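You operate a simulated robot arm through the tools that you are given. There is no shell and no other tool. Be economical: measure what you need, move in short steps, check, and stop when the job is done.

You are at the controls of a simulated two-armed robot. One attempt, no reset.

TASK
Fetch the yellow dust cap and set it on the top of the radio bench. Then press the write key three times. Then turn the level dial to level 3. Then put the lidded tin on the desk before the shield box. Keep to this order.

Only the result counts: the job must be done as asked and must still hold three seconds after the hand-in. Knocking over, shifting, dropping, spilling or breaking anything else fails it. A push-on lid holds only when it is set on centred and level and pressed home; a screw cap is set on level and turned clockwise until tight.

THE ROBOT
Two 7-joint arms with three-finger grippers on one trunk, on a base that drives. Base frame: it is fixed to the floor where the robot stands at the start and does not move with it; the origin is under the middle of the robot, x ahead of it, y to its left, z up. Lengths are in cm, angles in rad, forces in N, time in s.
The left shoulder is at the start at [4.7, 15.4, 99.4], the right one opposite. With the tool pointing down near the work surface each hand reaches from about 24 to 64 cm from the robot's upright axis, wherever it stands, measured 20 degrees to its own side. Places, roughly: desk before the shield box (22x15 cm) [46, -410, 80]; level dial [60, -420, 110]; lidded tin (8x8x4 cm) [-130, -380, 80]; top of the radio bench [70, -180, 80]; write key [50, -270, 80]; yellow dust cap (3x3x2 cm) [50, -20, 80]. Payload 2.69 kg a hand.
The TCP of each hand is the grasp point between the finger pads, 2.9 cm short of the fingertips. In the tool frame z runs along the fingers and y along their closing line. Largest opening 12 cm; the body of the gripper starts 7.8 cm behind the TCP.
Orientation is told as [roll, pitch, yaw] about the base's x, y, z axes, in that order, counted from this pose: with the fingers straight down and closing along the base's y, the tool's x points along the base's -x, its y along +y and its z along -z.

THE INTERFACE
- The arms move only by the tool jog_arm. It takes "left_targets", "right_targets" or both (then of equal length, played together; a hand with none holds still); each is one flat list of numbers, 7 for each row, row after row: the gripper command, from -1 (shut) to 1 (fully open), values between in proportion, then the shift along the tool's x, y, z in mm, then the turn, a rotation vector about the tool's x, y, z in rad. In form: [gripper, x, y, z, rx, ry, rz, gripper, x, y, z, rx, ry, rz, ...]. A call has 1 to 8 rows; each row is the pose to reach, as a shift and turn from the pose commanded when the call began, along the tool's axes at that moment. Rows are played at 5 a second. More than 5 cm and 0.15 rad between two rows, or a gripper value outside its range, and nothing of the call is played. A pose out of reach is approached as far as the arm can. The call stops where the force on the tool passes 40 N (or 10 N more than at its start, if that is more) or the arm is blocked; 0.2 s more then pass. Each finger halts on what it meets, pressing with about 44 N; the grip force reading is that of the motor and also rises with nothing between the fingers. The clock runs only during rows and for 0.2 s after the last one: add rows that repeat a pose to give the fingers time. It gives the time, the measured TCP pose, the force on the tool (base axes), the opening and the grip force at its end, in the units of the frame above (readings bear some noise), with the torque about the TCP (base axes, N m) and any sound that the robot's microphone picked up.
- Cameras (640 x 400 px; columns grow to the right, rows downward): "scene" is now at [16.13, -3.72, 116.6]; the picture's right is [-0.39, -0.92, 0.00], its down [-0.43, 0.18, -0.88] and it looks along [0.81, -0.35, -0.47] (base axes); focal length 248 px, centre (320, 200). "left" rides on the left gripper at [6.3, 0, -10.4] in its tool frame; the picture's right is [0.00, 1.00, 0.00], its down [-0.83, 0.00, -0.56] and it looks along [-0.56, 0.00, 0.83] (tool axes); focal length 275 px, centre (320, 200). "right" rides on the right gripper at [6.3, 0, -10.4] in its tool frame; the picture's right is [0.00, 1.00, 0.00], its down [-0.83, 0.00, -0.56] and it looks along [-0.56, 0.00, 0.83] (tool axes); focal length 275 px, centre (320, 200). There is no depth. A picture from a camera that has moved, and an enlarged one, comes with that camera's place and axes in the base frame and with its lens. The place of the scene camera against the robot may be out by one fixed shift of up to 1.8 cm in any direction.
- grab_frame(camera): a new picture of that camera. It takes no simulated time.
- raise_lower(by): slides the trunk up (or, below 0, down) by that many cm; the arms and the scene camera ride with it, the base frame stays. It gives what a move gives, with no picture.
- roll_base(legs): drives the robot by 1 to 6 legs, each [ahead, left, turn to the left] in cm, cm and rad, along the robot's own axes; the way and the turn of a leg run together, so that a leg with both is an arc; at most 150 cm and 3.142 rad a leg. The arms and the cameras ride along, it lands a little off, and it stops where it bumps. It gives what a move gives.
- aim_head(pan, tilt): turns the head with the scene camera to pan (to the left, within 1.396 rad either way) and tilt (down, from -0.506 to 1.204), counted from straight ahead of the robot. It gives what a move gives.
- enlarge(camera, box): a new picture of the part [left, top, right, bottom] of that camera's present view, enlarged. It takes no simulated time.
- finish_job(): hands the job in; it is judged then, once.

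Go step by step. Nothing tells you exact positions but the pictures and the camera data: compare them with the known pose of the tool, close in by small moves and look again before you grip or let go. The budget is 165 turns and 122 pictures, counting those below and the enlarged ones. Unless the task says otherwise, let go and move clear before handing in.

The tools are called by a JSON object that holds its "name" and its "arguments". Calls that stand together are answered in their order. jog_arm: Moves the arms, as the interface text tells. Its arguments: {"type":"object","properties":{"left_targets":{"type":"array"},"right_targets":{"type":"array"}},"required":[]} The other tools are called the same way: raise_lower (by) slides the trunk up or down; roll_base (legs) drives the base; aim_head (pan, tilt) turns the head that bears the scene camera; grab_frame (camera) takes a picture; enlarge (camera, box) takes an enlarged picture of a part of a camera's view; finish_job () hands the job in.

At the start:

```text
time: 0.0
left_ee_pos: [40.31, 5.17, 99.64]
left_tool_rot: [0.0, 0.0, 0.001]
left_contact_force: [-0.4, 0.5, 0.7]
left_torque: [0.0, 0.02, 0.04]
left_grip_width: 12.0
left_grasp_force: 0.0
right_ee_pos: [29.16, -28.28, 102.41]
right_tool_rot: [0.0, 0.001, 0.0]
right_contact_force: [-0.7, 0.7, -0.2]
right_torque: [0.04, 0.01, -0.01]
right_grip_width: 12.03
right_grasp_force: 0.1
trunk travel left (down, up): [-36.3, 7.5]
robot x, y, heading: [0.46, 0.02, 0.002]
head pan, tilt: [-0.403, 0.485]
```

scene: 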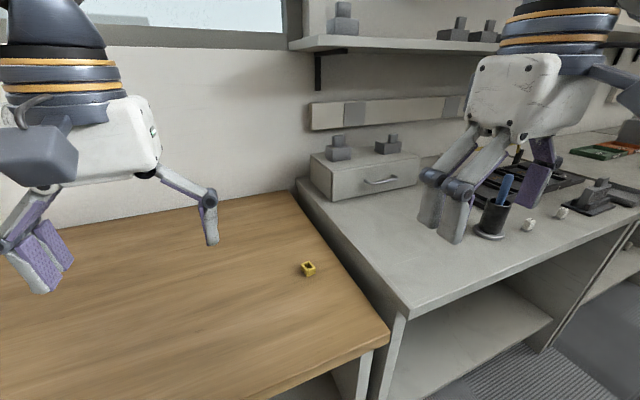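
right: 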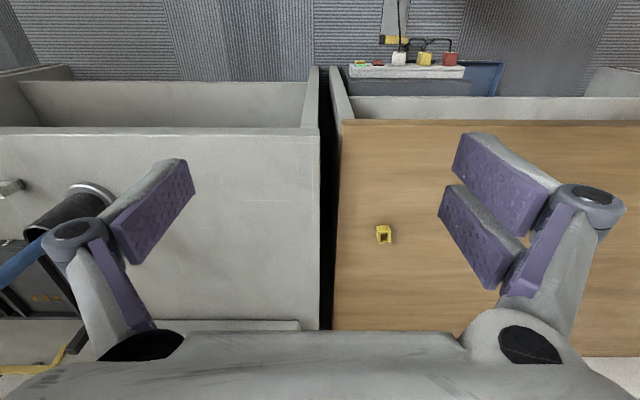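
left: 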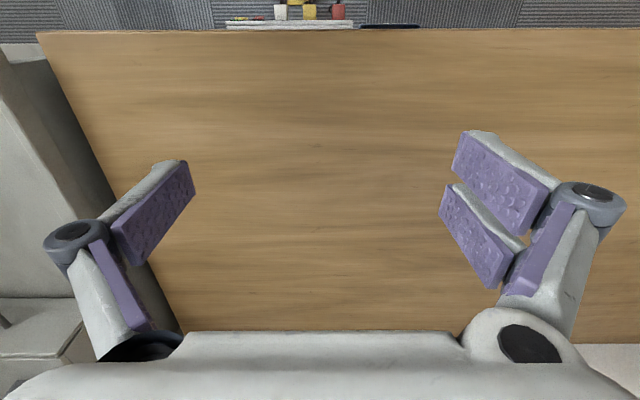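

The cap sits near [50.6, -18.5, 81] by the right-hand camera. I'll enlarge it to see how it lies before moving the right hand over it.

{"name": "enlarge", "arguments": {"camera": "right", "box": [344, 209, 424, 259]}}

{"name": "enlarge", "arguments": {"camera": "scene", "box": [268, 243, 348, 293]}}

```text
8.00 times, centred on (384, 234) of right
camera zoom: at [22.82, -28.27, 112.91], right [0.0, 1.0, 0.0], down [0.83, 0.0, 0.56], along [0.56, 0.0, -0.83], focal length 2202 px, centre (-192, -72)
```

zoom: 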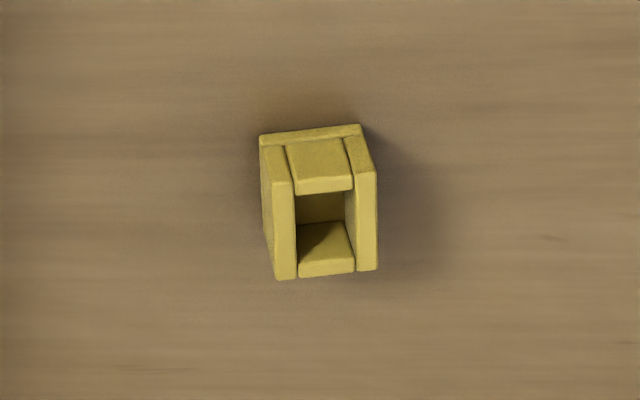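

```text
8.00 times, centred on (308, 268) of scene
camera zoom: at [16.13, -3.72, 116.6], right [-0.39, -0.92, 0.0], down [-0.43, 0.18, -0.88], along [0.81, -0.35, -0.47], focal length 1987 px, centre (416, -344)
```

zoom: 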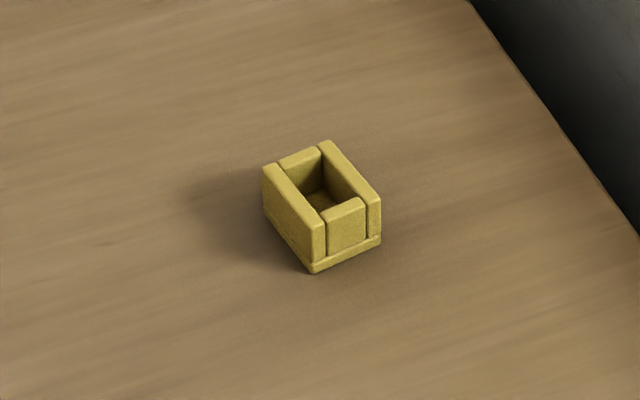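

The cap is an open-topped cube about 2.2 cm wide, turned about +0.1 rad, at [50.5, -18.6]. I'll bring the right hand above it and move the left hand aside.

{"name": "jog_arm", "arguments": {"right_targets": [0.5, -36, 16, 20, 0, 0, -0.02, 0.1, -72, 32, 40, 0, 0, -0.04, -0.2, -108, 48, 60, 0, 0, -0.06, -0.3, -144, 64, 80, 0, 0, -0.08, -0.3, -180, 80, 100, 0, 0, -0.1, -0.3, -213, 96, 124, 0, 0, -0.1, -0.3, -213, 96, 124, 0, 0, -0.1], "left_targets": [1, 0, 20, 0, 0, 0, 0, 1, 0, 40, 0, 0, 0, 0, 1, 0, 60, 0, 0, 0, 0, 1, 0, 80, 0, 0, 0, 0, 1, 0, 100, 0, 0, 0, 0, 1, 0, 100, 0, 0, 0, 0, 1, 0, 100, 0, 0, 0, 0]}}

{"name": "grab_frame", "arguments": {"camera": "right"}}

{"name": "grab_frame", "arguments": {"camera": "scene"}}

```text
time: 1.6
left_ee_pos: [40.22, 15.2, 99.59]
left_tool_rot: [-0.001, -0.001, -0.002]
left_contact_force: [0.4, -0.2, -0.9]
left_torque: [0.0, 0.02, 0.0]
left_grip_width: 11.99
left_grasp_force: 0.0
right_ee_pos: [50.47, -18.76, 90.22]
right_tool_rot: [-0.001, 0.0, 0.1]
right_contact_force: [-0.2, -1.1, -0.1]
right_torque: [0.04, -0.01, 0.0]
right_grip_width: 4.21
right_grasp_force: 0.0
trunk travel left (down, up): [-36.3, 7.5]
robot x, y, heading: [-0.21, 0.05, 0.0]
head pan, tilt: [-0.403, 0.485]
```

```text
116 pictures are left
camera right: at [44.27, -19.36, 100.59], right [-0.1, 0.99, 0.0], down [0.83, 0.09, 0.56], along [0.55, 0.06, -0.83], focal length 275 px, centre (320, 200)
```

right: 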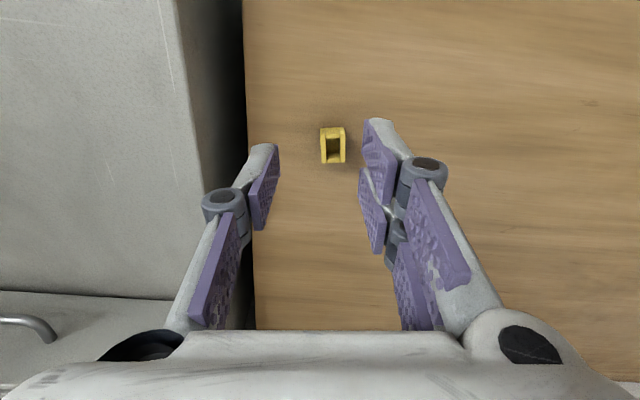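

```text
115 pictures are left
camera scene: at [16.09, -3.73, 116.61], right [-0.39, -0.92, 0.0], down [-0.43, 0.18, -0.88], along [0.81, -0.35, -0.47], focal length 248 px, centre (320, 200)
```

scene: 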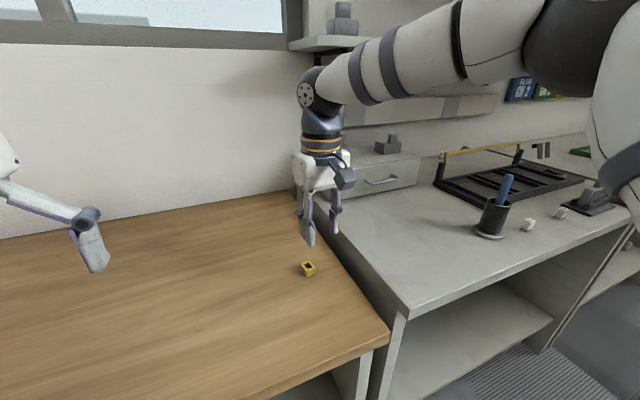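

The two right-hand views together put the rim at about z 78.5 and the cap at [53.6, -17.4], so the desk is lower than 80. I'll move over and partway down, then look again.

{"name": "jog_arm", "arguments": {"right_targets": [-0.3, -16, 5, 20, 0, 0, 0, -0.3, -32, 10, 45, 0, 0, 0, -0.3, -32, 10, 45, 0, 0, 0]}}

{"name": "grab_frame", "arguments": {"camera": "right"}}

{"name": "enlarge", "arguments": {"camera": "scene", "box": [228, 193, 388, 293]}}

```text
time: 2.4
left_ee_pos: [40.07, 15.25, 99.5]
left_tool_rot: [0.001, -0.001, 0.0]
left_contact_force: [0.4, -1.0, 1.2]
left_torque: [0.0, 0.05, 0.02]
left_grip_width: 11.99
left_grasp_force: 0.0
right_ee_pos: [53.61, -17.22, 85.6]
right_tool_rot: [0.0, 0.0, 0.097]
right_contact_force: [0.7, 0.2, -0.7]
right_torque: [-0.01, -0.01, -0.03]
right_grip_width: 4.19
right_grasp_force: 0.2
trunk travel left (down, up): [-36.3, 7.5]
robot x, y, heading: [-0.32, -0.19, 0.001]
head pan, tilt: [-0.403, 0.485]
```

```text
114 pictures are left
camera right: at [47.31, -17.95, 96.01], right [-0.1, 0.99, 0.0], down [0.83, 0.09, 0.56], along [0.55, 0.06, -0.83], focal length 275 px, centre (320, 200)
```

right: 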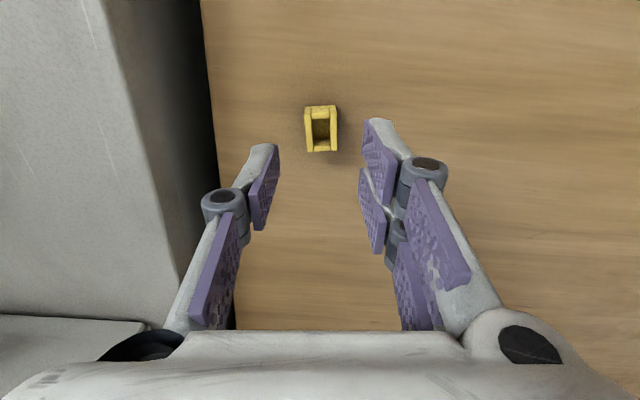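

```text
4.00 times, centred on (308, 243) of scene
camera zoom: at [16.11, -3.72, 116.61], right [-0.39, -0.92, 0.0], down [-0.43, 0.18, -0.88], along [0.81, -0.35, -0.47], focal length 994 px, centre (368, 28)
```

zoom: 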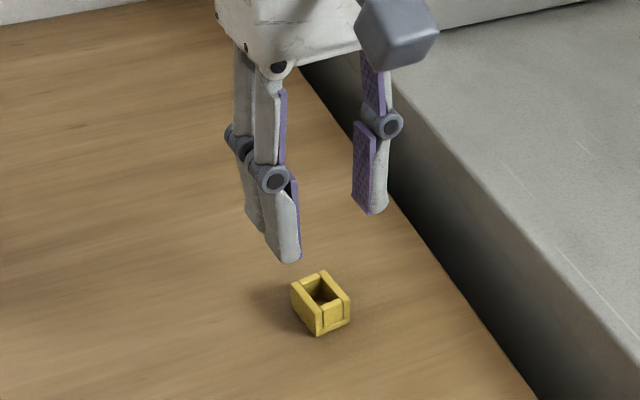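

The cap checks out at [53.6, -17.25] with the rim near 78.5. I'll go down to about TCP 80.2 and look before closing.

{"name": "jog_arm", "arguments": {"right_targets": [-0.3, 0, 0, 25, 0, 0, 0, -0.3, 0, 0, 45, 0, 0, 0, -0.3, 0, 0, 54, 0, 0, 0, -0.3, 0, 0, 54, 0, 0, 0]}}

{"name": "grab_frame", "arguments": {"camera": "right"}}

{"name": "enlarge", "arguments": {"camera": "scene", "box": [228, 213, 388, 313]}}

```text
time: 3.4
left_ee_pos: [40.3, 15.07, 99.6]
left_tool_rot: [-0.001, 0.0, 0.0]
left_contact_force: [0.2, 0.0, -0.6]
left_torque: [0.03, 0.01, 0.0]
left_grip_width: 12.02
left_grasp_force: 0.0
right_ee_pos: [53.51, -17.29, 80.14]
right_tool_rot: [-0.001, -0.001, 0.099]
right_contact_force: [-0.6, -0.8, 0.4]
right_torque: [-0.01, 0.01, 0.05]
right_grip_width: 4.19
right_grasp_force: 0.1
trunk travel left (down, up): [-36.3, 7.5]
robot x, y, heading: [-0.13, -0.3, -0.005]
head pan, tilt: [-0.403, 0.485]
```

```text
112 pictures are left
camera right: at [47.21, -17.96, 90.62], right [-0.1, 0.99, 0.0], down [0.83, 0.09, 0.56], along [0.55, 0.06, -0.83], focal length 275 px, centre (320, 200)
```

right: 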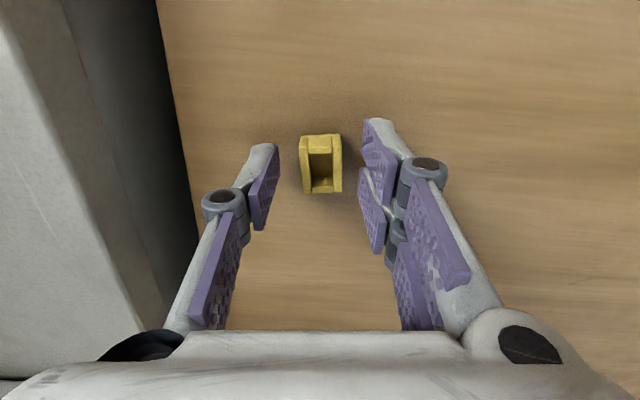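

```text
4.00 times, centred on (308, 263) of scene
camera zoom: at [16.13, -3.72, 116.6], right [-0.39, -0.92, 0.0], down [-0.43, 0.18, -0.88], along [0.81, -0.35, -0.47], focal length 994 px, centre (368, -52)
```

zoom: 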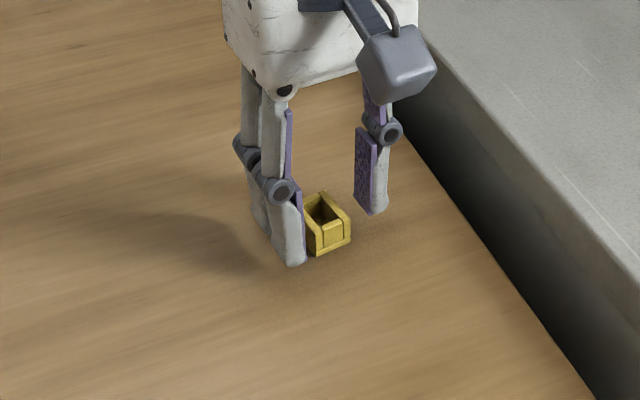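

The cap lies centred between the fingertips. Closing, then a short lift.

{"name": "jog_arm", "arguments": {"right_targets": [-0.6, 0, 0, 2, 0, 0, 0, -1, 0, 0, 2, 0, 0, 0, -1, 0, 0, 2, 0, 0, 0, -1, 0, 0, 2, 0, 0, 0, -1, 0, 0, -20, 0, 0, 0, -1, 0, 0, -60, 0, 0, 0, -1, 0, 0, -60, 0, 0, 0]}}

{"name": "grab_frame", "arguments": {"camera": "right"}}

```text
time: 5.0
left_ee_pos: [40.27, 15.24, 99.61]
left_tool_rot: [0.0, 0.0, 0.001]
left_contact_force: [0.0, 0.4, -0.7]
left_torque: [-0.01, -0.03, 0.03]
left_grip_width: 12.0
left_grasp_force: 0.1
right_ee_pos: [53.68, -17.3, 86.05]
right_tool_rot: [0.0, 0.0, 0.099]
right_contact_force: [0.2, -0.5, -1.0]
right_torque: [0.0, 0.04, -0.02]
right_grip_width: 2.05
right_grasp_force: 43.8
trunk travel left (down, up): [-36.3, 7.5]
robot x, y, heading: [0.07, -0.01, -0.0]
head pan, tilt: [-0.403, 0.485]
```

```text
110 pictures are left
camera right: at [47.23, -17.95, 96.56], right [-0.1, 0.99, 0.0], down [0.83, 0.09, 0.56], along [0.55, 0.06, -0.83], focal length 275 px, centre (320, 200)
```

right: 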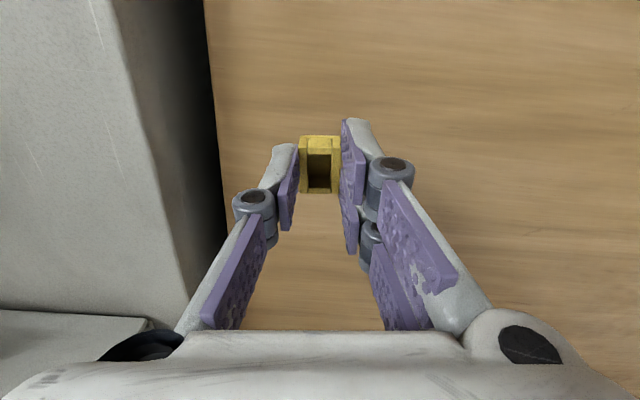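

The cap is gripped (opening 2.05). I'll raise and draw in the hand for driving.

{"name": "jog_arm", "arguments": {"right_targets": [-1, 0, 0, -40, 0, 0, 0, -1, 0, 0, -80, 0, 0, 0, -1, 10, 0, -120, 0, 0, 0, -1, 50, 0, -140, 0, 0, 0, -1, 95, -15, -150, 0, 0, 0, -1, 140, -30, -150, 0, 0, 0, -1, 180, -50, -150, 0, 0, 0, -1, 180, -50, -150, 0, 0, 0]}}

{"name": "aim_head", "arguments": {"pan": -1.3, "tilt": 0.3}}

{"name": "grab_frame", "arguments": {"camera": "scene"}}

```text
time: 6.8
left_ee_pos: [40.25, 15.22, 99.61]
left_tool_rot: [-0.001, -0.001, -0.001]
left_contact_force: [0.7, -0.1, -0.1]
left_torque: [-0.01, -0.03, -0.01]
left_grip_width: 11.99
left_grasp_force: 0.0
right_ee_pos: [36.21, -24.22, 101.04]
right_tool_rot: [-0.003, -0.001, 0.098]
right_contact_force: [0.0, 0.2, 0.4]
right_torque: [0.03, 0.01, -0.01]
right_grip_width: 2.06
right_grasp_force: 43.6
trunk travel left (down, up): [-36.3, 7.5]
robot x, y, heading: [0.3, 0.27, -0.002]
head pan, tilt: [-0.403, 0.485]
```

```text
time: 8.0
left_ee_pos: [40.19, 15.23, 99.67]
left_tool_rot: [0.0, -0.001, -0.001]
left_contact_force: [0.0, -0.7, 0.1]
left_torque: [0.03, 0.01, 0.01]
left_grip_width: 12.0
left_grasp_force: 0.1
right_ee_pos: [36.03, -24.12, 101.14]
right_tool_rot: [0.0, 0.0, 0.1]
right_contact_force: [0.1, 0.7, -0.2]
right_torque: [-0.01, 0.01, 0.02]
right_grip_width: 2.06
right_grasp_force: 43.6
trunk travel left (down, up): [-36.3, 7.5]
robot x, y, heading: [0.08, -0.05, -0.004]
head pan, tilt: [-1.3, 0.3]
```

```text
109 pictures are left
camera scene: at [10.24, -9.14, 118.32], right [-0.96, -0.27, 0.0], down [-0.08, 0.28, -0.96], along [0.26, -0.92, -0.3], focal length 248 px, centre (320, 200)
```

scene: 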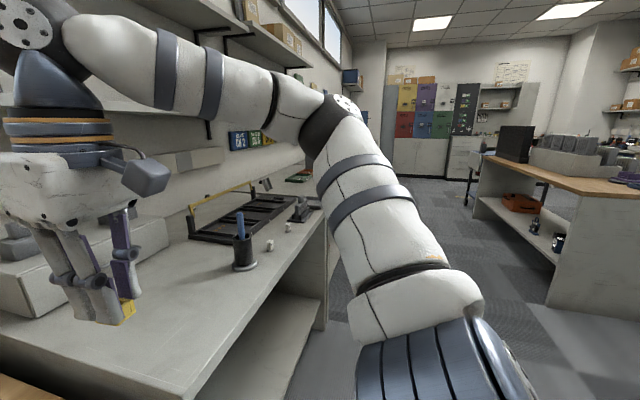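

The aisle is clear; bench fronts run at about x 36. I'll back off a bit and drive right along the benches.

{"name": "roll_base", "arguments": {"legs": [[-20, 0, 0], [0, -110, 0]]}}

{"name": "aim_head", "arguments": {"pan": -0.7, "tilt": 0.35}}

{"name": "grab_frame", "arguments": {"camera": "scene"}}

```text
time: 18.0
left_ee_pos: [19.68, -96.04, 99.71]
left_tool_rot: [0.001, -0.002, -0.012]
left_contact_force: [-1.6, -0.1, -0.4]
left_torque: [0.02, 0.01, 0.0]
left_grip_width: 11.97
left_grasp_force: 0.2
right_ee_pos: [15.22, -135.21, 101.15]
right_tool_rot: [0.0, 0.0, 0.089]
right_contact_force: [-0.2, 0.1, -0.4]
right_torque: [0.01, 0.01, 0.01]
right_grip_width: 2.05
right_grasp_force: 44.3
trunk travel left (down, up): [-36.3, 7.5]
robot x, y, heading: [-20.63, -110.41, -0.014]
head pan, tilt: [-1.3, 0.3]
```

```text
time: 19.0
left_ee_pos: [19.67, -95.97, 99.64]
left_tool_rot: [0.0, -0.001, -0.013]
left_contact_force: [0.3, 0.6, 0.0]
left_torque: [0.0, 0.01, -0.01]
left_grip_width: 11.97
left_grasp_force: 0.1
right_ee_pos: [15.15, -135.3, 101.15]
right_tool_rot: [-0.001, -0.001, 0.088]
right_contact_force: [-0.4, -0.3, 0.2]
right_torque: [-0.02, 0.0, 0.02]
right_grip_width: 2.03
right_grasp_force: 43.5
trunk travel left (down, up): [-36.3, 7.5]
robot x, y, heading: [-20.99, -110.64, -0.017]
head pan, tilt: [-0.7, 0.351]
```

```text
108 pictures are left
camera scene: at [-5.92, -116.98, 117.85], right [-0.65, -0.76, 0.0], down [-0.26, 0.22, -0.94], along [0.71, -0.61, -0.34], focal length 248 px, centre (320, 200)
```

scene: 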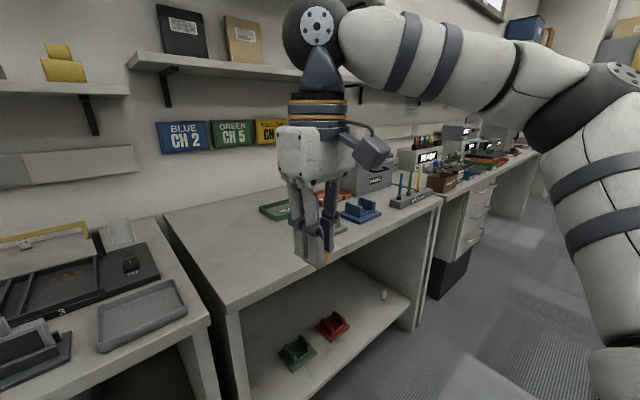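

The bench at about x 36–102, y −130…−230 under the channel signs is the radio bench; its left-front area is empty. I'll drive to stand before it.

{"name": "roll_base", "arguments": {"legs": [[0, -24, 0], [20, 0, 0.015]]}}

{"name": "aim_head", "arguments": {"pan": -0.4, "tilt": 0.5}}

{"name": "grab_frame", "arguments": {"camera": "scene"}}

{"name": "grab_frame", "arguments": {"camera": "right"}}

```text
time: 22.6
left_ee_pos: [39.37, -119.38, 99.57]
left_tool_rot: [0.001, 0.0, 0.005]
left_contact_force: [0.6, -0.4, 0.2]
left_torque: [0.04, 0.06, -0.01]
left_grip_width: 11.98
left_grasp_force: 0.0
right_ee_pos: [35.25, -158.74, 101.16]
right_tool_rot: [0.001, 0.0, 0.104]
right_contact_force: [0.4, 0.5, -0.1]
right_torque: [0.01, 0.05, 0.01]
right_grip_width: 2.02
right_grasp_force: 43.7
trunk travel left (down, up): [-36.3, 7.5]
robot x, y, heading: [-0.91, -134.65, 0.003]
head pan, tilt: [-0.7, 0.351]
```

```text
time: 23.4
left_ee_pos: [39.19, -119.36, 99.69]
left_tool_rot: [-0.001, 0.0, 0.005]
left_contact_force: [-0.3, -0.3, 0.4]
left_torque: [-0.01, -0.01, -0.01]
left_grip_width: 11.99
left_grasp_force: 0.1
right_ee_pos: [35.24, -158.69, 101.2]
right_tool_rot: [0.0, 0.0, 0.105]
right_contact_force: [0.7, -0.6, -0.4]
right_torque: [0.01, 0.02, -0.01]
right_grip_width: 2.06
right_grasp_force: 43.9
trunk travel left (down, up): [-36.3, 7.5]
robot x, y, heading: [-0.98, -134.54, 0.005]
head pan, tilt: [-0.4, 0.499]
```

```text
107 pictures are left
camera scene: at [15.18, -138.31, 116.48], right [-0.39, -0.92, 0.0], down [-0.44, 0.18, -0.88], along [0.81, -0.34, -0.48], focal length 248 px, centre (320, 200)
```

scene: 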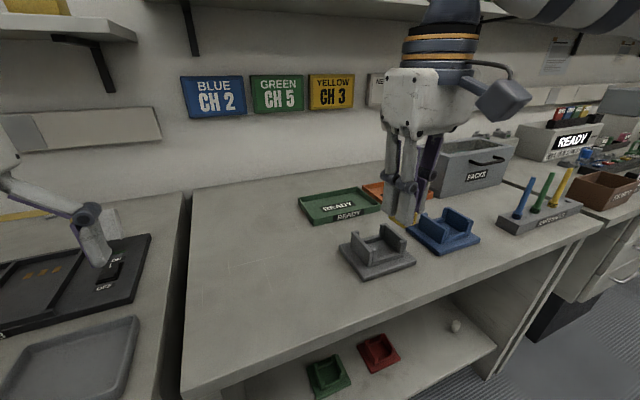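

```text
106 pictures are left
camera right: at [28.92, -159.31, 111.6], right [-0.11, 0.99, 0.0], down [0.83, 0.09, 0.56], along [0.55, 0.06, -0.83], focal length 275 px, centre (320, 200)
```

right: 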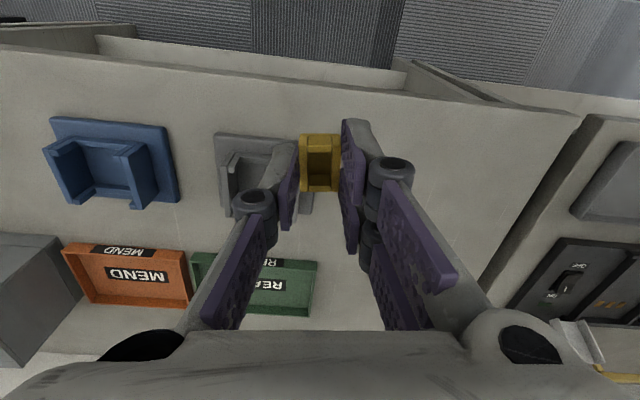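

The free area is around [55, −144]. I'll bring the cap over there, high, and then triangulate the bench top height.

{"name": "jog_arm", "arguments": {"right_targets": [-1, -35, 21, 10, 0, 0, 0, -1, -70, 42, 20, 0, 0, 0, -1, -106, 63, 35, 0, 0, 0, -1, -141, 84, 50, 0, 0, 0, -1, -176, 105, 70, 0, 0, 0, -1, -212, 126, 90, 0, 0, 0, -1, -212, 126, 90, 0, 0, 0]}}

{"name": "grab_frame", "arguments": {"camera": "right"}}

{"name": "grab_frame", "arguments": {"camera": "scene"}}

```text
time: 25.0
left_ee_pos: [39.17, -119.32, 99.62]
left_tool_rot: [0.0, 0.0, 0.005]
left_contact_force: [0.4, 0.4, -0.6]
left_torque: [-0.01, -0.04, 0.01]
left_grip_width: 12.0
left_grasp_force: 0.0
right_ee_pos: [54.95, -143.91, 92.25]
right_tool_rot: [-0.001, 0.0, 0.108]
right_contact_force: [-0.3, -0.1, -0.2]
right_torque: [0.02, -0.03, -0.01]
right_grip_width: 2.05
right_grasp_force: 43.8
trunk travel left (down, up): [-36.3, 7.5]
robot x, y, heading: [-1.16, -134.9, 0.005]
head pan, tilt: [-0.4, 0.499]
```

```text
105 pictures are left
camera right: at [48.68, -144.56, 102.61], right [-0.11, 0.99, 0.0], down [0.83, 0.09, 0.56], along [0.55, 0.06, -0.83], focal length 275 px, centre (320, 200)
```

right: 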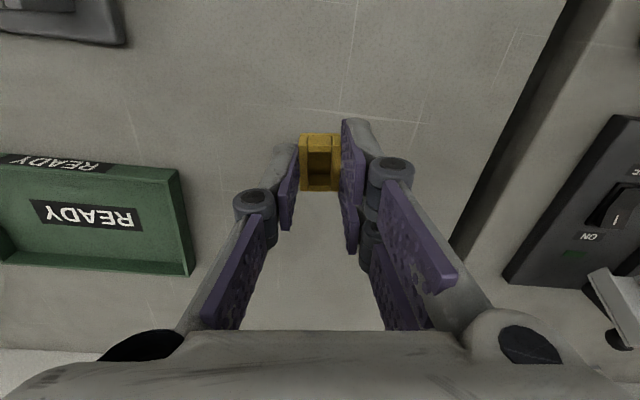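

```text
104 pictures are left
camera scene: at [15.13, -138.33, 116.49], right [-0.38, -0.92, 0.0], down [-0.44, 0.18, -0.88], along [0.81, -0.34, -0.48], focal length 248 px, centre (320, 200)
```

scene: 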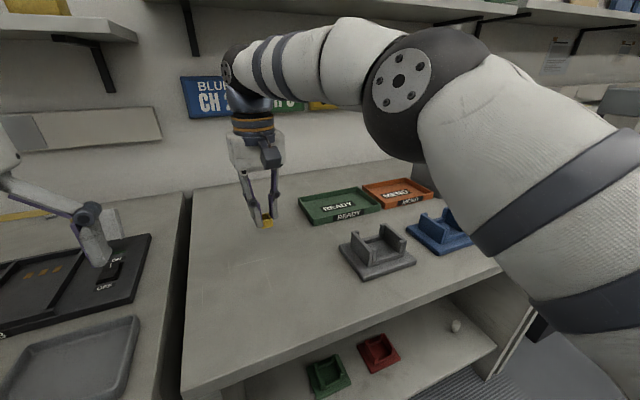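

Triangulation gives the green tray's rim at z 80.0, so the bench top is about 78–78.5. I'll lower to about TCP 83 and look.

{"name": "jog_arm", "arguments": {"right_targets": [-1, 0, 0, 40, 0, 0, 0, -1, 0, 0, 75, 0, 0, 0, -1, 0, 0, 90, 0, 0, 0, -1, 0, 0, 90, 0, 0, 0]}}

{"name": "enlarge", "arguments": {"camera": "scene", "box": [208, 182, 336, 262]}}

{"name": "grab_frame", "arguments": {"camera": "right"}}

```text
time: 26.0
left_ee_pos: [38.94, -119.37, 99.74]
left_tool_rot: [0.0, -0.004, 0.006]
left_contact_force: [0.1, -0.5, 0.5]
left_torque: [-0.02, -0.03, -0.01]
left_grip_width: 12.01
left_grasp_force: 0.0
right_ee_pos: [55.01, -143.87, 84.2]
right_tool_rot: [0.001, -0.019, 0.103]
right_contact_force: [-9.6, -1.2, 24.9]
right_torque: [-0.08, 0.4, 0.0]
right_grip_width: 2.04
right_grasp_force: 43.7
trunk travel left (down, up): [-36.3, 7.5]
robot x, y, heading: [-1.0, -134.64, 0.006]
head pan, tilt: [-0.4, 0.499]
stopped in row 4 (right hand): the force on the tool passed its limit at 45 N (the readings are from after the stop); the commanded pose is now the measured one
```

```text
5.00 times, centred on (272, 222) of scene
camera zoom: at [14.81, -138.31, 116.54], right [-0.38, -0.92, 0.0], down [-0.44, 0.18, -0.88], along [0.81, -0.34, -0.48], focal length 1242 px, centre (560, 90)
```

zoom: 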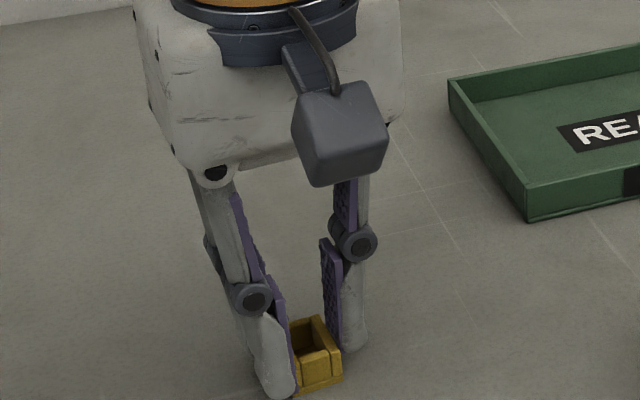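

```text
102 pictures are left
camera right: at [48.53, -144.58, 94.39], right [-0.11, 0.99, 0.0], down [0.82, 0.09, 0.57], along [0.57, 0.06, -0.82], focal length 275 px, centre (320, 200)
```

right: 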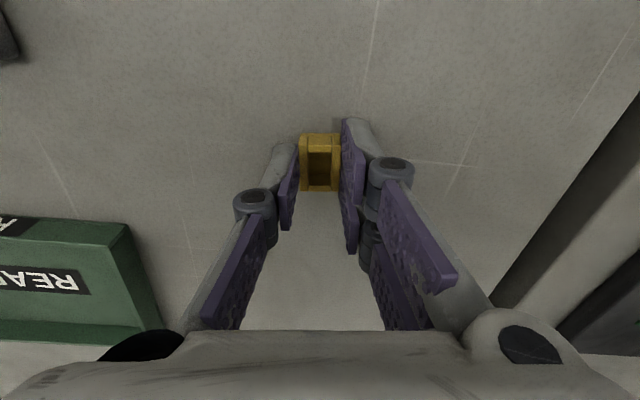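

It touched down already at TCP 84.2, so the bench top is about 80.6. I'll ease off 1.5 mm and level the tilt, then check the force.

{"name": "jog_arm", "arguments": {"right_targets": [-1, 0, 0, -1.5, 0, 0.019, 0, -1, 0, 0, -1.5, 0, 0.019, 0]}}

{"name": "enlarge", "arguments": {"camera": "scene", "box": [232, 232, 312, 282]}}

```text
time: 26.6
left_ee_pos: [38.97, -119.29, 99.77]
left_tool_rot: [0.0, -0.003, 0.005]
left_contact_force: [0.8, 0.5, 1.0]
left_torque: [0.02, 0.02, 0.01]
left_grip_width: 12.0
left_grasp_force: 0.2
right_ee_pos: [55.18, -143.99, 84.14]
right_tool_rot: [0.0, 0.003, 0.103]
right_contact_force: [-3.7, 0.7, 29.6]
right_torque: [0.03, -0.27, 0.01]
right_grip_width: 2.07
right_grasp_force: 44.0
trunk travel left (down, up): [-36.3, 7.5]
robot x, y, heading: [-1.4, -135.02, 0.001]
head pan, tilt: [-0.4, 0.499]
```

```text
8.00 times, centred on (272, 257) of scene
camera zoom: at [14.92, -138.28, 116.53], right [-0.38, -0.92, 0.0], down [-0.44, 0.18, -0.88], along [0.81, -0.34, -0.48], focal length 1987 px, centre (704, -256)
```

zoom: 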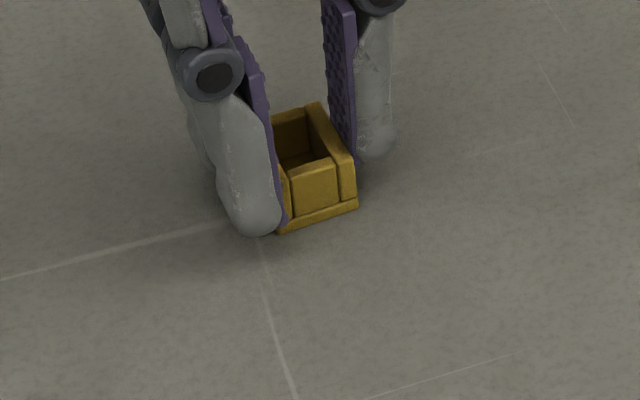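

Still pressed at 30 N; raise another 2 mm.

{"name": "jog_arm", "arguments": {"right_targets": [-1, 0, 0, -1.5, 0, 0, 0, -1, 0, 0, -1.5, 0, 0, 0]}}

```text
time: 27.2
left_ee_pos: [38.96, -119.21, 99.68]
left_tool_rot: [0.0, -0.004, 0.002]
left_contact_force: [0.8, 0.3, 0.9]
left_torque: [-0.03, 0.01, -0.01]
left_grip_width: 12.01
left_grasp_force: 0.0
right_ee_pos: [55.01, -143.9, 84.11]
right_tool_rot: [0.001, 0.006, 0.102]
right_contact_force: [2.7, 0.5, 25.1]
right_torque: [0.1, -0.48, 0.02]
right_grip_width: 2.1
right_grasp_force: 43.7
trunk travel left (down, up): [-36.3, 7.5]
robot x, y, heading: [-0.63, -135.01, 0.007]
head pan, tilt: [-0.4, 0.499]
```

{"name": "jog_arm", "arguments": {"right_targets": [-1, 0, 0, -2, 0, -0.004, 0, -1, 0, 0, -2, 0, -0.004, 0]}}

```text
time: 27.8
left_ee_pos: [39.2, -119.29, 99.62]
left_tool_rot: [0.0, 0.0, 0.005]
left_contact_force: [-0.3, 0.5, 0.9]
left_torque: [0.01, 0.01, 0.01]
left_grip_width: 11.98
left_grasp_force: 0.1
right_ee_pos: [55.12, -143.89, 84.11]
right_tool_rot: [0.0, 0.007, 0.103]
right_contact_force: [2.7, 0.6, 12.1]
right_torque: [0.02, -0.29, 0.0]
right_grip_width: 2.07
right_grasp_force: 44.1
trunk travel left (down, up): [-36.3, 7.5]
robot x, y, heading: [-1.1, -134.73, 0.006]
head pan, tilt: [-0.4, 0.499]
```

The force is falling to 12 N; one more millimetre, then open gently and back straight up.

{"name": "jog_arm", "arguments": {"right_targets": [-1, 0, 0, -1.8, 0, -0.004, 0, -1, 0, 0, -1.8, 0, -0.004, 0, -0.62, 0, 0, -1.8, 0, -0.004, 0, -0.4, 0, 0, -1.8, 0, -0.004, 0, -0.4, 0, 0, -1.8, 0, -0.004, 0]}}

{"name": "enlarge", "arguments": {"camera": "scene", "box": [232, 232, 312, 282]}}

```text
time: 29.0
left_ee_pos: [39.09, -119.39, 99.55]
left_tool_rot: [0.001, 0.0, 0.005]
left_contact_force: [0.0, 0.2, 0.0]
left_torque: [-0.01, 0.01, 0.02]
left_grip_width: 12.01
left_grasp_force: 0.1
right_ee_pos: [55.14, -143.99, 84.24]
right_tool_rot: [0.0, 0.0, 0.103]
right_contact_force: [-0.3, -0.1, 0.0]
right_torque: [-0.01, 0.02, 0.01]
right_grip_width: 3.58
right_grasp_force: 0.1
trunk travel left (down, up): [-36.3, 7.5]
robot x, y, heading: [-0.72, -134.93, 0.002]
head pan, tilt: [-0.4, 0.499]
```

```text
8.00 times, centred on (272, 257) of scene
camera zoom: at [15.16, -138.31, 116.48], right [-0.38, -0.92, 0.0], down [-0.44, 0.18, -0.88], along [0.81, -0.34, -0.48], focal length 1987 px, centre (704, -256)
```

zoom: 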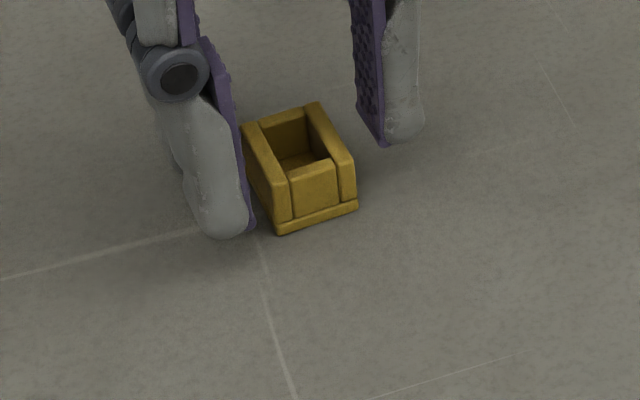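

The cap stands freely on the bench top. I'll lift away, draw the hand in, and drive toward the write key.

{"name": "jog_arm", "arguments": {"right_targets": [-0.4, 0, 0, -40, 0, 0, 0, -0.4, 0, 0, -85, 0, 0, 0, -0.4, 0, 0, -130, 0, 0, 0, -0.4, 20, -20, -170, 0, 0, 0, -0.4, 60, -40, -190, 0, 0, 0, -0.7, 100, -65, -190, 0, 0, 0, -1, 140, -90, -190, 0, 0, 0, -1, 180, -110, -190, 0, 0, 0]}}

{"name": "roll_base", "arguments": {"legs": [[-22, 0, 0], [0, -110, 0]]}}

{"name": "aim_head", "arguments": {"pan": -0.3, "tilt": 0.4}}

{"name": "grab_frame", "arguments": {"camera": "scene"}}

```text
time: 30.8
left_ee_pos: [39.28, -119.27, 99.62]
left_tool_rot: [0.001, 0.001, 0.004]
left_contact_force: [-0.6, 0.2, 0.0]
left_torque: [0.02, -0.01, 0.02]
left_grip_width: 12.0
left_grasp_force: 0.1
right_ee_pos: [52.83, -157.07, 105.09]
right_tool_rot: [0.0, 0.0, 0.103]
right_contact_force: [0.4, 0.1, 0.4]
right_torque: [0.0, 0.01, 0.01]
right_grip_width: 0.01
right_grasp_force: 28.4
right hand out of reach, approached as far as the arm can: row 3, 5, 6, 7, 8
trunk travel left (down, up): [-36.3, 7.5]
robot x, y, heading: [-1.01, -134.9, 0.005]
head pan, tilt: [-0.4, 0.499]
```

```text
time: 40.9
left_ee_pos: [17.6, -230.84, 99.58]
left_tool_rot: [0.0, -0.002, 0.009]
left_contact_force: [0.7, 0.7, 0.9]
left_torque: [-0.01, -0.01, -0.01]
left_grip_width: 12.03
left_grasp_force: 0.0
right_ee_pos: [31.19, -268.62, 104.97]
right_tool_rot: [0.001, 0.0, 0.104]
right_contact_force: [0.4, -0.7, -0.2]
right_torque: [0.01, 0.0, -0.01]
right_grip_width: 0.0
right_grasp_force: 28.7
trunk travel left (down, up): [-36.3, 7.5]
robot x, y, heading: [-21.89, -246.76, 0.008]
head pan, tilt: [-0.4, 0.499]
```

```text
time: 41.6
left_ee_pos: [17.61, -230.77, 99.6]
left_tool_rot: [-0.001, 0.0, 0.007]
left_contact_force: [0.1, 0.4, -0.8]
left_torque: [0.01, -0.01, -0.02]
left_grip_width: 11.99
left_grasp_force: 0.0
right_ee_pos: [31.19, -268.52, 105.15]
right_tool_rot: [-0.001, 0.001, 0.105]
right_contact_force: [0.1, -0.2, -0.7]
right_torque: [0.04, 0.0, -0.02]
right_grip_width: 0.01
right_grasp_force: 28.4
trunk travel left (down, up): [-36.3, 7.5]
robot x, y, heading: [-22.6, -245.79, 0.006]
head pan, tilt: [-0.3, 0.4]
```

```text
99 pictures are left
camera scene: at [-5.91, -249.07, 117.39], right [-0.29, -0.96, 0.0], down [-0.37, 0.11, -0.92], along [0.88, -0.27, -0.39], focal length 248 px, centre (320, 200)
```

scene: 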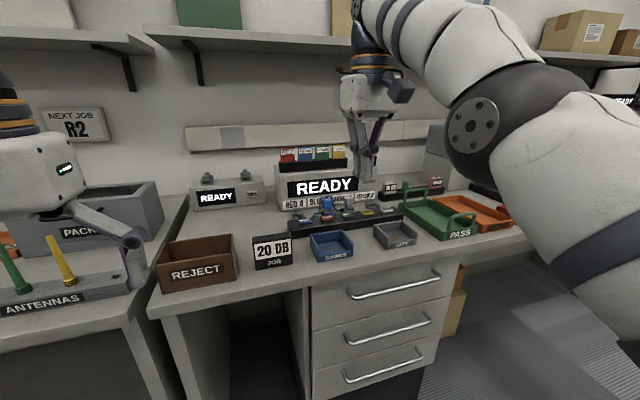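

The programming bench with the READY display stands ahead. I'll enlarge it to find the write key.

{"name": "enlarge", "arguments": {"camera": "scene", "box": [180, 140, 340, 240]}}

{"name": "enlarge", "arguments": {"camera": "scene", "box": [300, 160, 460, 260]}}

{"name": "grab_frame", "arguments": {"camera": "right"}}

```text
4.00 times, centred on (260, 190) of scene
camera zoom: at [-5.91, -249.07, 117.39], right [-0.29, -0.96, 0.0], down [-0.37, 0.11, -0.92], along [0.88, -0.27, -0.39], focal length 994 px, centre (560, 240)
```

zoom: 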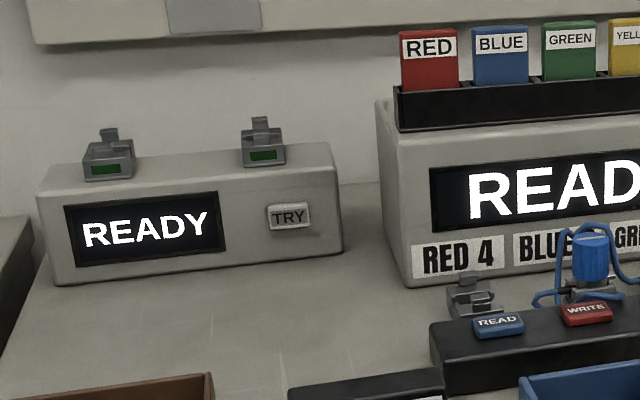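

```text
4.00 times, centred on (380, 210) of scene
camera zoom: at [-5.91, -249.07, 117.39], right [-0.29, -0.96, 0.0], down [-0.37, 0.11, -0.92], along [0.88, -0.27, -0.39], focal length 994 px, centre (80, 160)
```

zoom: 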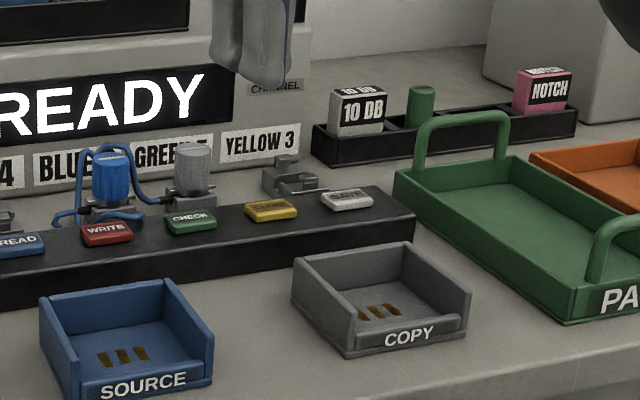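

```text
96 pictures are left
camera right: at [24.98, -269.22, 115.49], right [-0.11, 0.99, 0.0], down [0.83, 0.09, 0.56], along [0.55, 0.06, -0.83], focal length 275 px, centre (320, 200)
```

right: 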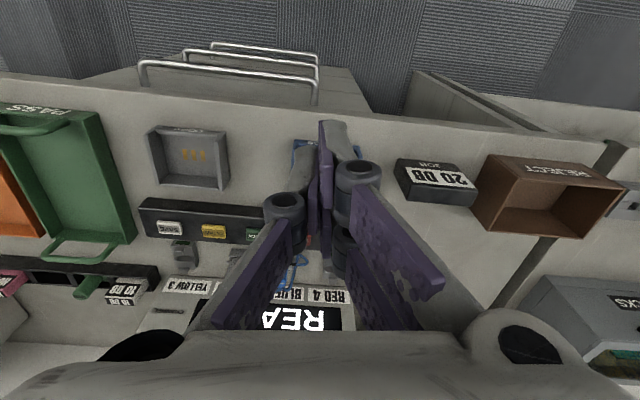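

The red WRITE key is at about [55.5, −270, 84]. I'll drive forward to stand in reach of it.

{"name": "roll_base", "arguments": {"legs": [[22, -6, 0]]}}

{"name": "grab_frame", "arguments": {"camera": "scene"}}

{"name": "grab_frame", "arguments": {"camera": "right"}}

```text
time: 43.3
left_ee_pos: [39.55, -236.89, 99.56]
left_tool_rot: [0.0, -0.001, 0.005]
left_contact_force: [-0.7, -1.1, -0.4]
left_torque: [-0.02, 0.0, 0.01]
left_grip_width: 11.99
left_grasp_force: 0.1
right_ee_pos: [52.99, -274.48, 104.96]
right_tool_rot: [0.0, 0.002, 0.103]
right_contact_force: [-0.2, 0.1, 0.2]
right_torque: [0.0, 0.01, -0.02]
right_grip_width: 0.0
right_grasp_force: 28.4
trunk travel left (down, up): [-36.3, 7.5]
robot x, y, heading: [-0.6, -252.32, 0.003]
head pan, tilt: [-0.3, 0.4]
```

```text
95 pictures are left
camera scene: at [15.91, -255.02, 117.38], right [-0.29, -0.96, 0.0], down [-0.37, 0.11, -0.92], along [0.88, -0.27, -0.39], focal length 248 px, centre (320, 200)
```

scene: 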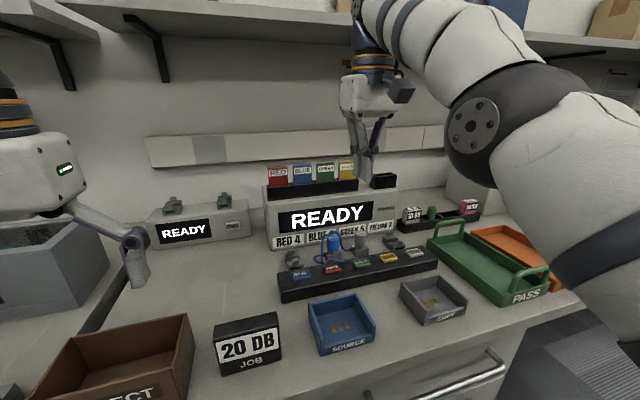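

```text
94 pictures are left
camera right: at [46.76, -275.21, 115.46], right [-0.11, 0.99, 0.0], down [0.83, 0.09, 0.56], along [0.55, 0.06, -0.83], focal length 275 px, centre (320, 200)
```

right: 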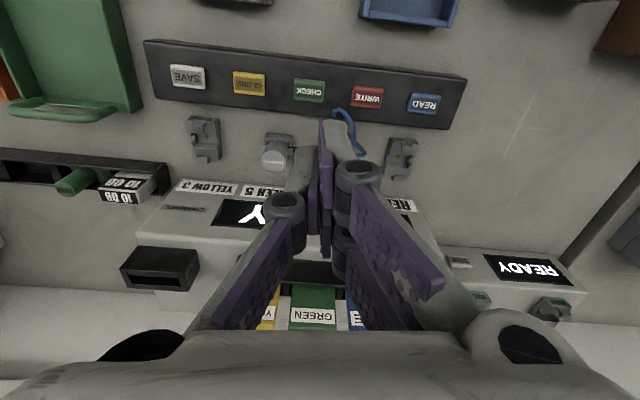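

The key is near [53, −269.8, ~86]. I'll bring the closed fingers above it, square up the yaw, and triangulate again.

{"name": "jog_arm", "arguments": {"right_targets": [-1, -2, 22, 25, 0, 0, 0.05, -1, -5, 47, 50, 0, 0, 0.103, -1, -5, 47, 80, 0, 0, 0.103, -1, -5, 47, 80, 0, 0, 0.103]}}

{"name": "grab_frame", "arguments": {"camera": "right"}}

{"name": "enlarge", "arguments": {"camera": "scene", "box": [270, 200, 398, 280]}}

```text
time: 44.3
left_ee_pos: [39.46, -236.84, 99.55]
left_tool_rot: [0.001, 0.001, 0.006]
left_contact_force: [-0.7, -0.8, 0.0]
left_torque: [0.0, 0.0, -0.01]
left_grip_width: 11.99
left_grasp_force: 0.0
right_ee_pos: [55.91, -269.48, 98.12]
right_tool_rot: [-0.002, 0.001, 0.0]
right_contact_force: [-0.6, 0.2, 0.2]
right_torque: [0.04, -0.03, 0.0]
right_grip_width: 0.0
right_grasp_force: 28.7
right hand out of reach, approached as far as the arm can: row 1, 2, 3, 4
trunk travel left (down, up): [-36.3, 7.5]
robot x, y, heading: [-1.0, -252.13, 0.005]
head pan, tilt: [-0.3, 0.4]
```

```text
93 pictures are left
camera right: at [49.54, -269.57, 108.56], right [0.0, 1.0, 0.0], down [0.83, 0.0, 0.56], along [0.56, 0.0, -0.83], focal length 275 px, centre (320, 200)
```

right: 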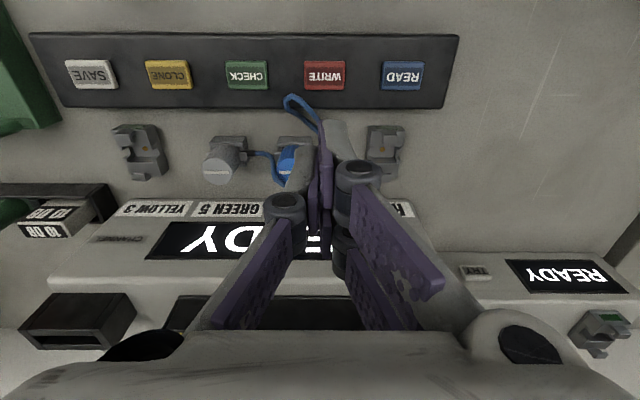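

```text
5.00 times, centred on (334, 240) of scene
camera zoom: at [15.81, -255.01, 117.4], right [-0.29, -0.96, 0.0], down [-0.37, 0.11, -0.92], along [0.88, -0.27, -0.39], focal length 1242 px, centre (250, 0)
```

zoom: 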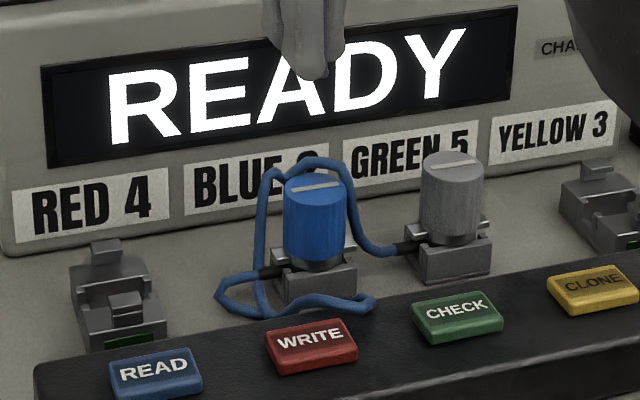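

The key lies at about [53.6, −269.3, 84.5]. I'll come down above it to TCP ≈ 91.

{"name": "jog_arm", "arguments": {"right_targets": [-1, 10, 1, 25, 0, 0, 0, -1, 22, 2, 50, 0, 0, 0, -1, 22, 2, 65, 0, 0, 0, -1, 22, 2, 65, 0, 0, 0]}}

{"name": "grab_frame", "arguments": {"camera": "right"}}

{"name": "enlarge", "arguments": {"camera": "scene", "box": [270, 200, 398, 280]}}

```text
time: 45.3
left_ee_pos: [39.49, -236.92, 99.53]
left_tool_rot: [0.0, 0.0, 0.005]
left_contact_force: [0.7, -0.7, -0.5]
left_torque: [0.0, 0.02, 0.0]
left_grip_width: 12.0
left_grasp_force: 0.1
right_ee_pos: [57.64, -268.87, 92.89]
right_tool_rot: [0.0, 0.0, 0.003]
right_contact_force: [0.1, 0.1, -0.2]
right_torque: [-0.03, 0.0, 0.01]
right_grip_width: 0.0
right_grasp_force: 28.5
right hand out of reach, approached as far as the arm can: row 1, 2, 3, 4
trunk travel left (down, up): [-36.3, 7.5]
robot x, y, heading: [-1.06, -252.25, 0.011]
head pan, tilt: [-0.3, 0.4]
```

```text
91 pictures are left
camera right: at [51.32, -268.89, 103.26], right [-0.01, 1.0, 0.0], down [0.83, 0.0, 0.56], along [0.56, 0.0, -0.83], focal length 275 px, centre (320, 200)
```

right: 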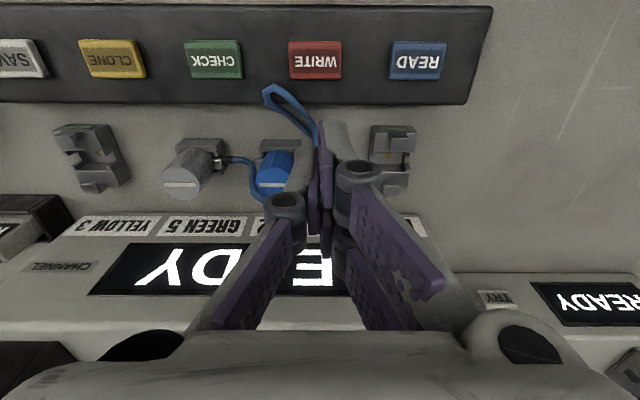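

```text
5.00 times, centred on (334, 240) of scene
camera zoom: at [15.84, -255.0, 117.4], right [-0.29, -0.96, 0.0], down [-0.37, 0.11, -0.92], along [0.88, -0.27, -0.39], focal length 1242 px, centre (250, 0)
```

zoom: 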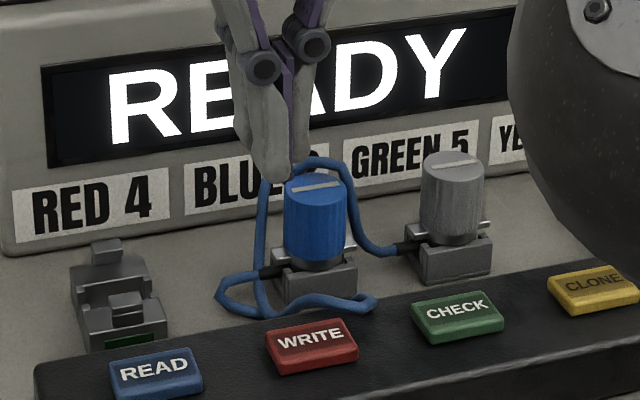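

The right arm is drifting forward instead of obeying — it seems jammed near a joint limit. I'll raise the trunk and back off for safety, then work the arm loose.

{"name": "raise_lower", "arguments": {"by": 7}}

{"name": "roll_base", "arguments": {"legs": [[-30, 0, 0]]}}

{"name": "jog_arm", "arguments": {"right_targets": [-1, 0, -40, 0, 0, 0, 0, -1, 0, -80, 0, 0, 0, 0, -1, 0, -120, 0, 0, 0, 0, -1, 0, -120, 0, 0, 0, 0]}}

{"name": "grab_frame", "arguments": {"camera": "scene"}}

```text
time: 46.4
left_ee_pos: [39.54, -236.73, 106.4]
left_tool_rot: [0.001, 0.004, 0.006]
left_contact_force: [0.7, -0.1, 0.0]
left_torque: [0.02, 0.05, 0.01]
left_grip_width: 11.98
left_grasp_force: 0.0
right_ee_pos: [53.96, -268.97, 113.22]
right_tool_rot: [0.004, -0.237, 0.002]
right_contact_force: [0.7, -0.5, -0.6]
right_torque: [-0.04, 0.03, 0.01]
right_grip_width: 0.02
right_grasp_force: 28.6
trunk travel left (down, up): [-43.3, 0.5]
robot x, y, heading: [-0.67, -252.03, 0.009]
head pan, tilt: [-0.3, 0.4]
```

```text
time: 48.5
left_ee_pos: [9.16, -237.05, 106.71]
left_tool_rot: [0.0, 0.0, 0.007]
left_contact_force: [-0.3, -0.2, -0.3]
left_torque: [-0.02, 0.0, 0.0]
left_grip_width: 11.99
left_grasp_force: 0.0
right_ee_pos: [23.7, -269.07, 113.46]
right_tool_rot: [0.002, -0.24, 0.003]
right_contact_force: [0.3, 0.0, -0.2]
right_torque: [0.01, -0.02, 0.01]
right_grip_width: 0.0
right_grasp_force: 28.6
trunk travel left (down, up): [-43.3, 0.5]
robot x, y, heading: [-30.74, -252.45, 0.007]
head pan, tilt: [-0.3, 0.4]
```

```text
time: 49.5
left_ee_pos: [9.14, -236.75, 106.54]
left_tool_rot: [0.0, -0.001, 0.007]
left_contact_force: [-0.5, 0.2, 0.5]
left_torque: [0.04, 0.04, 0.0]
left_grip_width: 11.99
left_grasp_force: 0.0
right_ee_pos: [23.63, -281.1, 113.33]
right_tool_rot: [0.004, -0.242, 0.002]
right_contact_force: [-0.8, 0.1, -0.3]
right_torque: [0.01, -0.01, -0.01]
right_grip_width: 0.01
right_grasp_force: 28.7
trunk travel left (down, up): [-43.3, 0.5]
robot x, y, heading: [-30.59, -252.71, 0.01]
head pan, tilt: [-0.3, 0.4]
```

```text
89 pictures are left
camera scene: at [-20.6, -255.14, 125.5], right [-0.29, -0.96, 0.0], down [-0.37, 0.11, -0.92], along [0.88, -0.27, -0.39], focal length 248 px, centre (320, 200)
```

scene: 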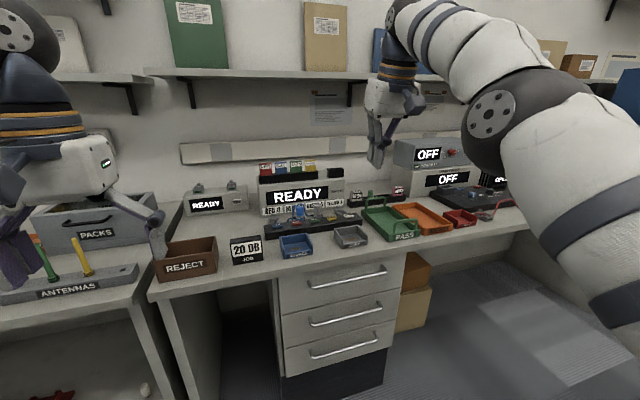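

The arm obeys again but the tool is pitched −0.24. I'll level it while drawing the hand in and down.

{"name": "jog_arm", "arguments": {"right_targets": [-1, 40, 0, 10, 0, 0.08, 0, -1, 80, 0, 20, 0, 0.16, 0, -1, 120, 0, 30, 0, 0.24, 0, -1, 165, 0, 42, 0, 0.24, 0, -1, 165, 0, 42, 0, 0.24, 0]}}

{"name": "raise_lower", "arguments": {"by": -7}}

```text
time: 50.6
left_ee_pos: [9.2, -236.94, 106.58]
left_tool_rot: [-0.001, -0.001, 0.007]
left_contact_force: [-0.3, -0.7, -0.3]
left_torque: [-0.01, 0.02, 0.0]
left_grip_width: 11.99
left_grasp_force: 0.2
right_ee_pos: [8.78, -281.25, 105.39]
right_tool_rot: [0.003, -0.001, 0.001]
right_contact_force: [-0.5, -0.5, -0.3]
right_torque: [-0.02, 0.03, 0.02]
right_grip_width: 0.0
right_grasp_force: 28.6
trunk travel left (down, up): [-43.3, 0.5]
robot x, y, heading: [-30.7, -252.46, 0.009]
head pan, tilt: [-0.3, 0.4]
```

```text
time: 51.7
left_ee_pos: [9.14, -236.92, 99.7]
left_tool_rot: [0.0, -0.003, 0.005]
left_contact_force: [0.3, 0.0, -0.3]
left_torque: [0.0, -0.04, -0.03]
left_grip_width: 11.97
left_grasp_force: 0.1
right_ee_pos: [9.7, -281.12, 94.66]
right_tool_rot: [0.005, 0.086, 0.003]
right_contact_force: [-0.1, -0.6, 0.0]
right_torque: [0.0, 0.01, 0.0]
right_grip_width: 0.0
right_grasp_force: 28.8
trunk travel left (down, up): [-36.3, 7.5]
robot x, y, heading: [-30.72, -252.28, 0.007]
head pan, tilt: [-0.3, 0.4]
```

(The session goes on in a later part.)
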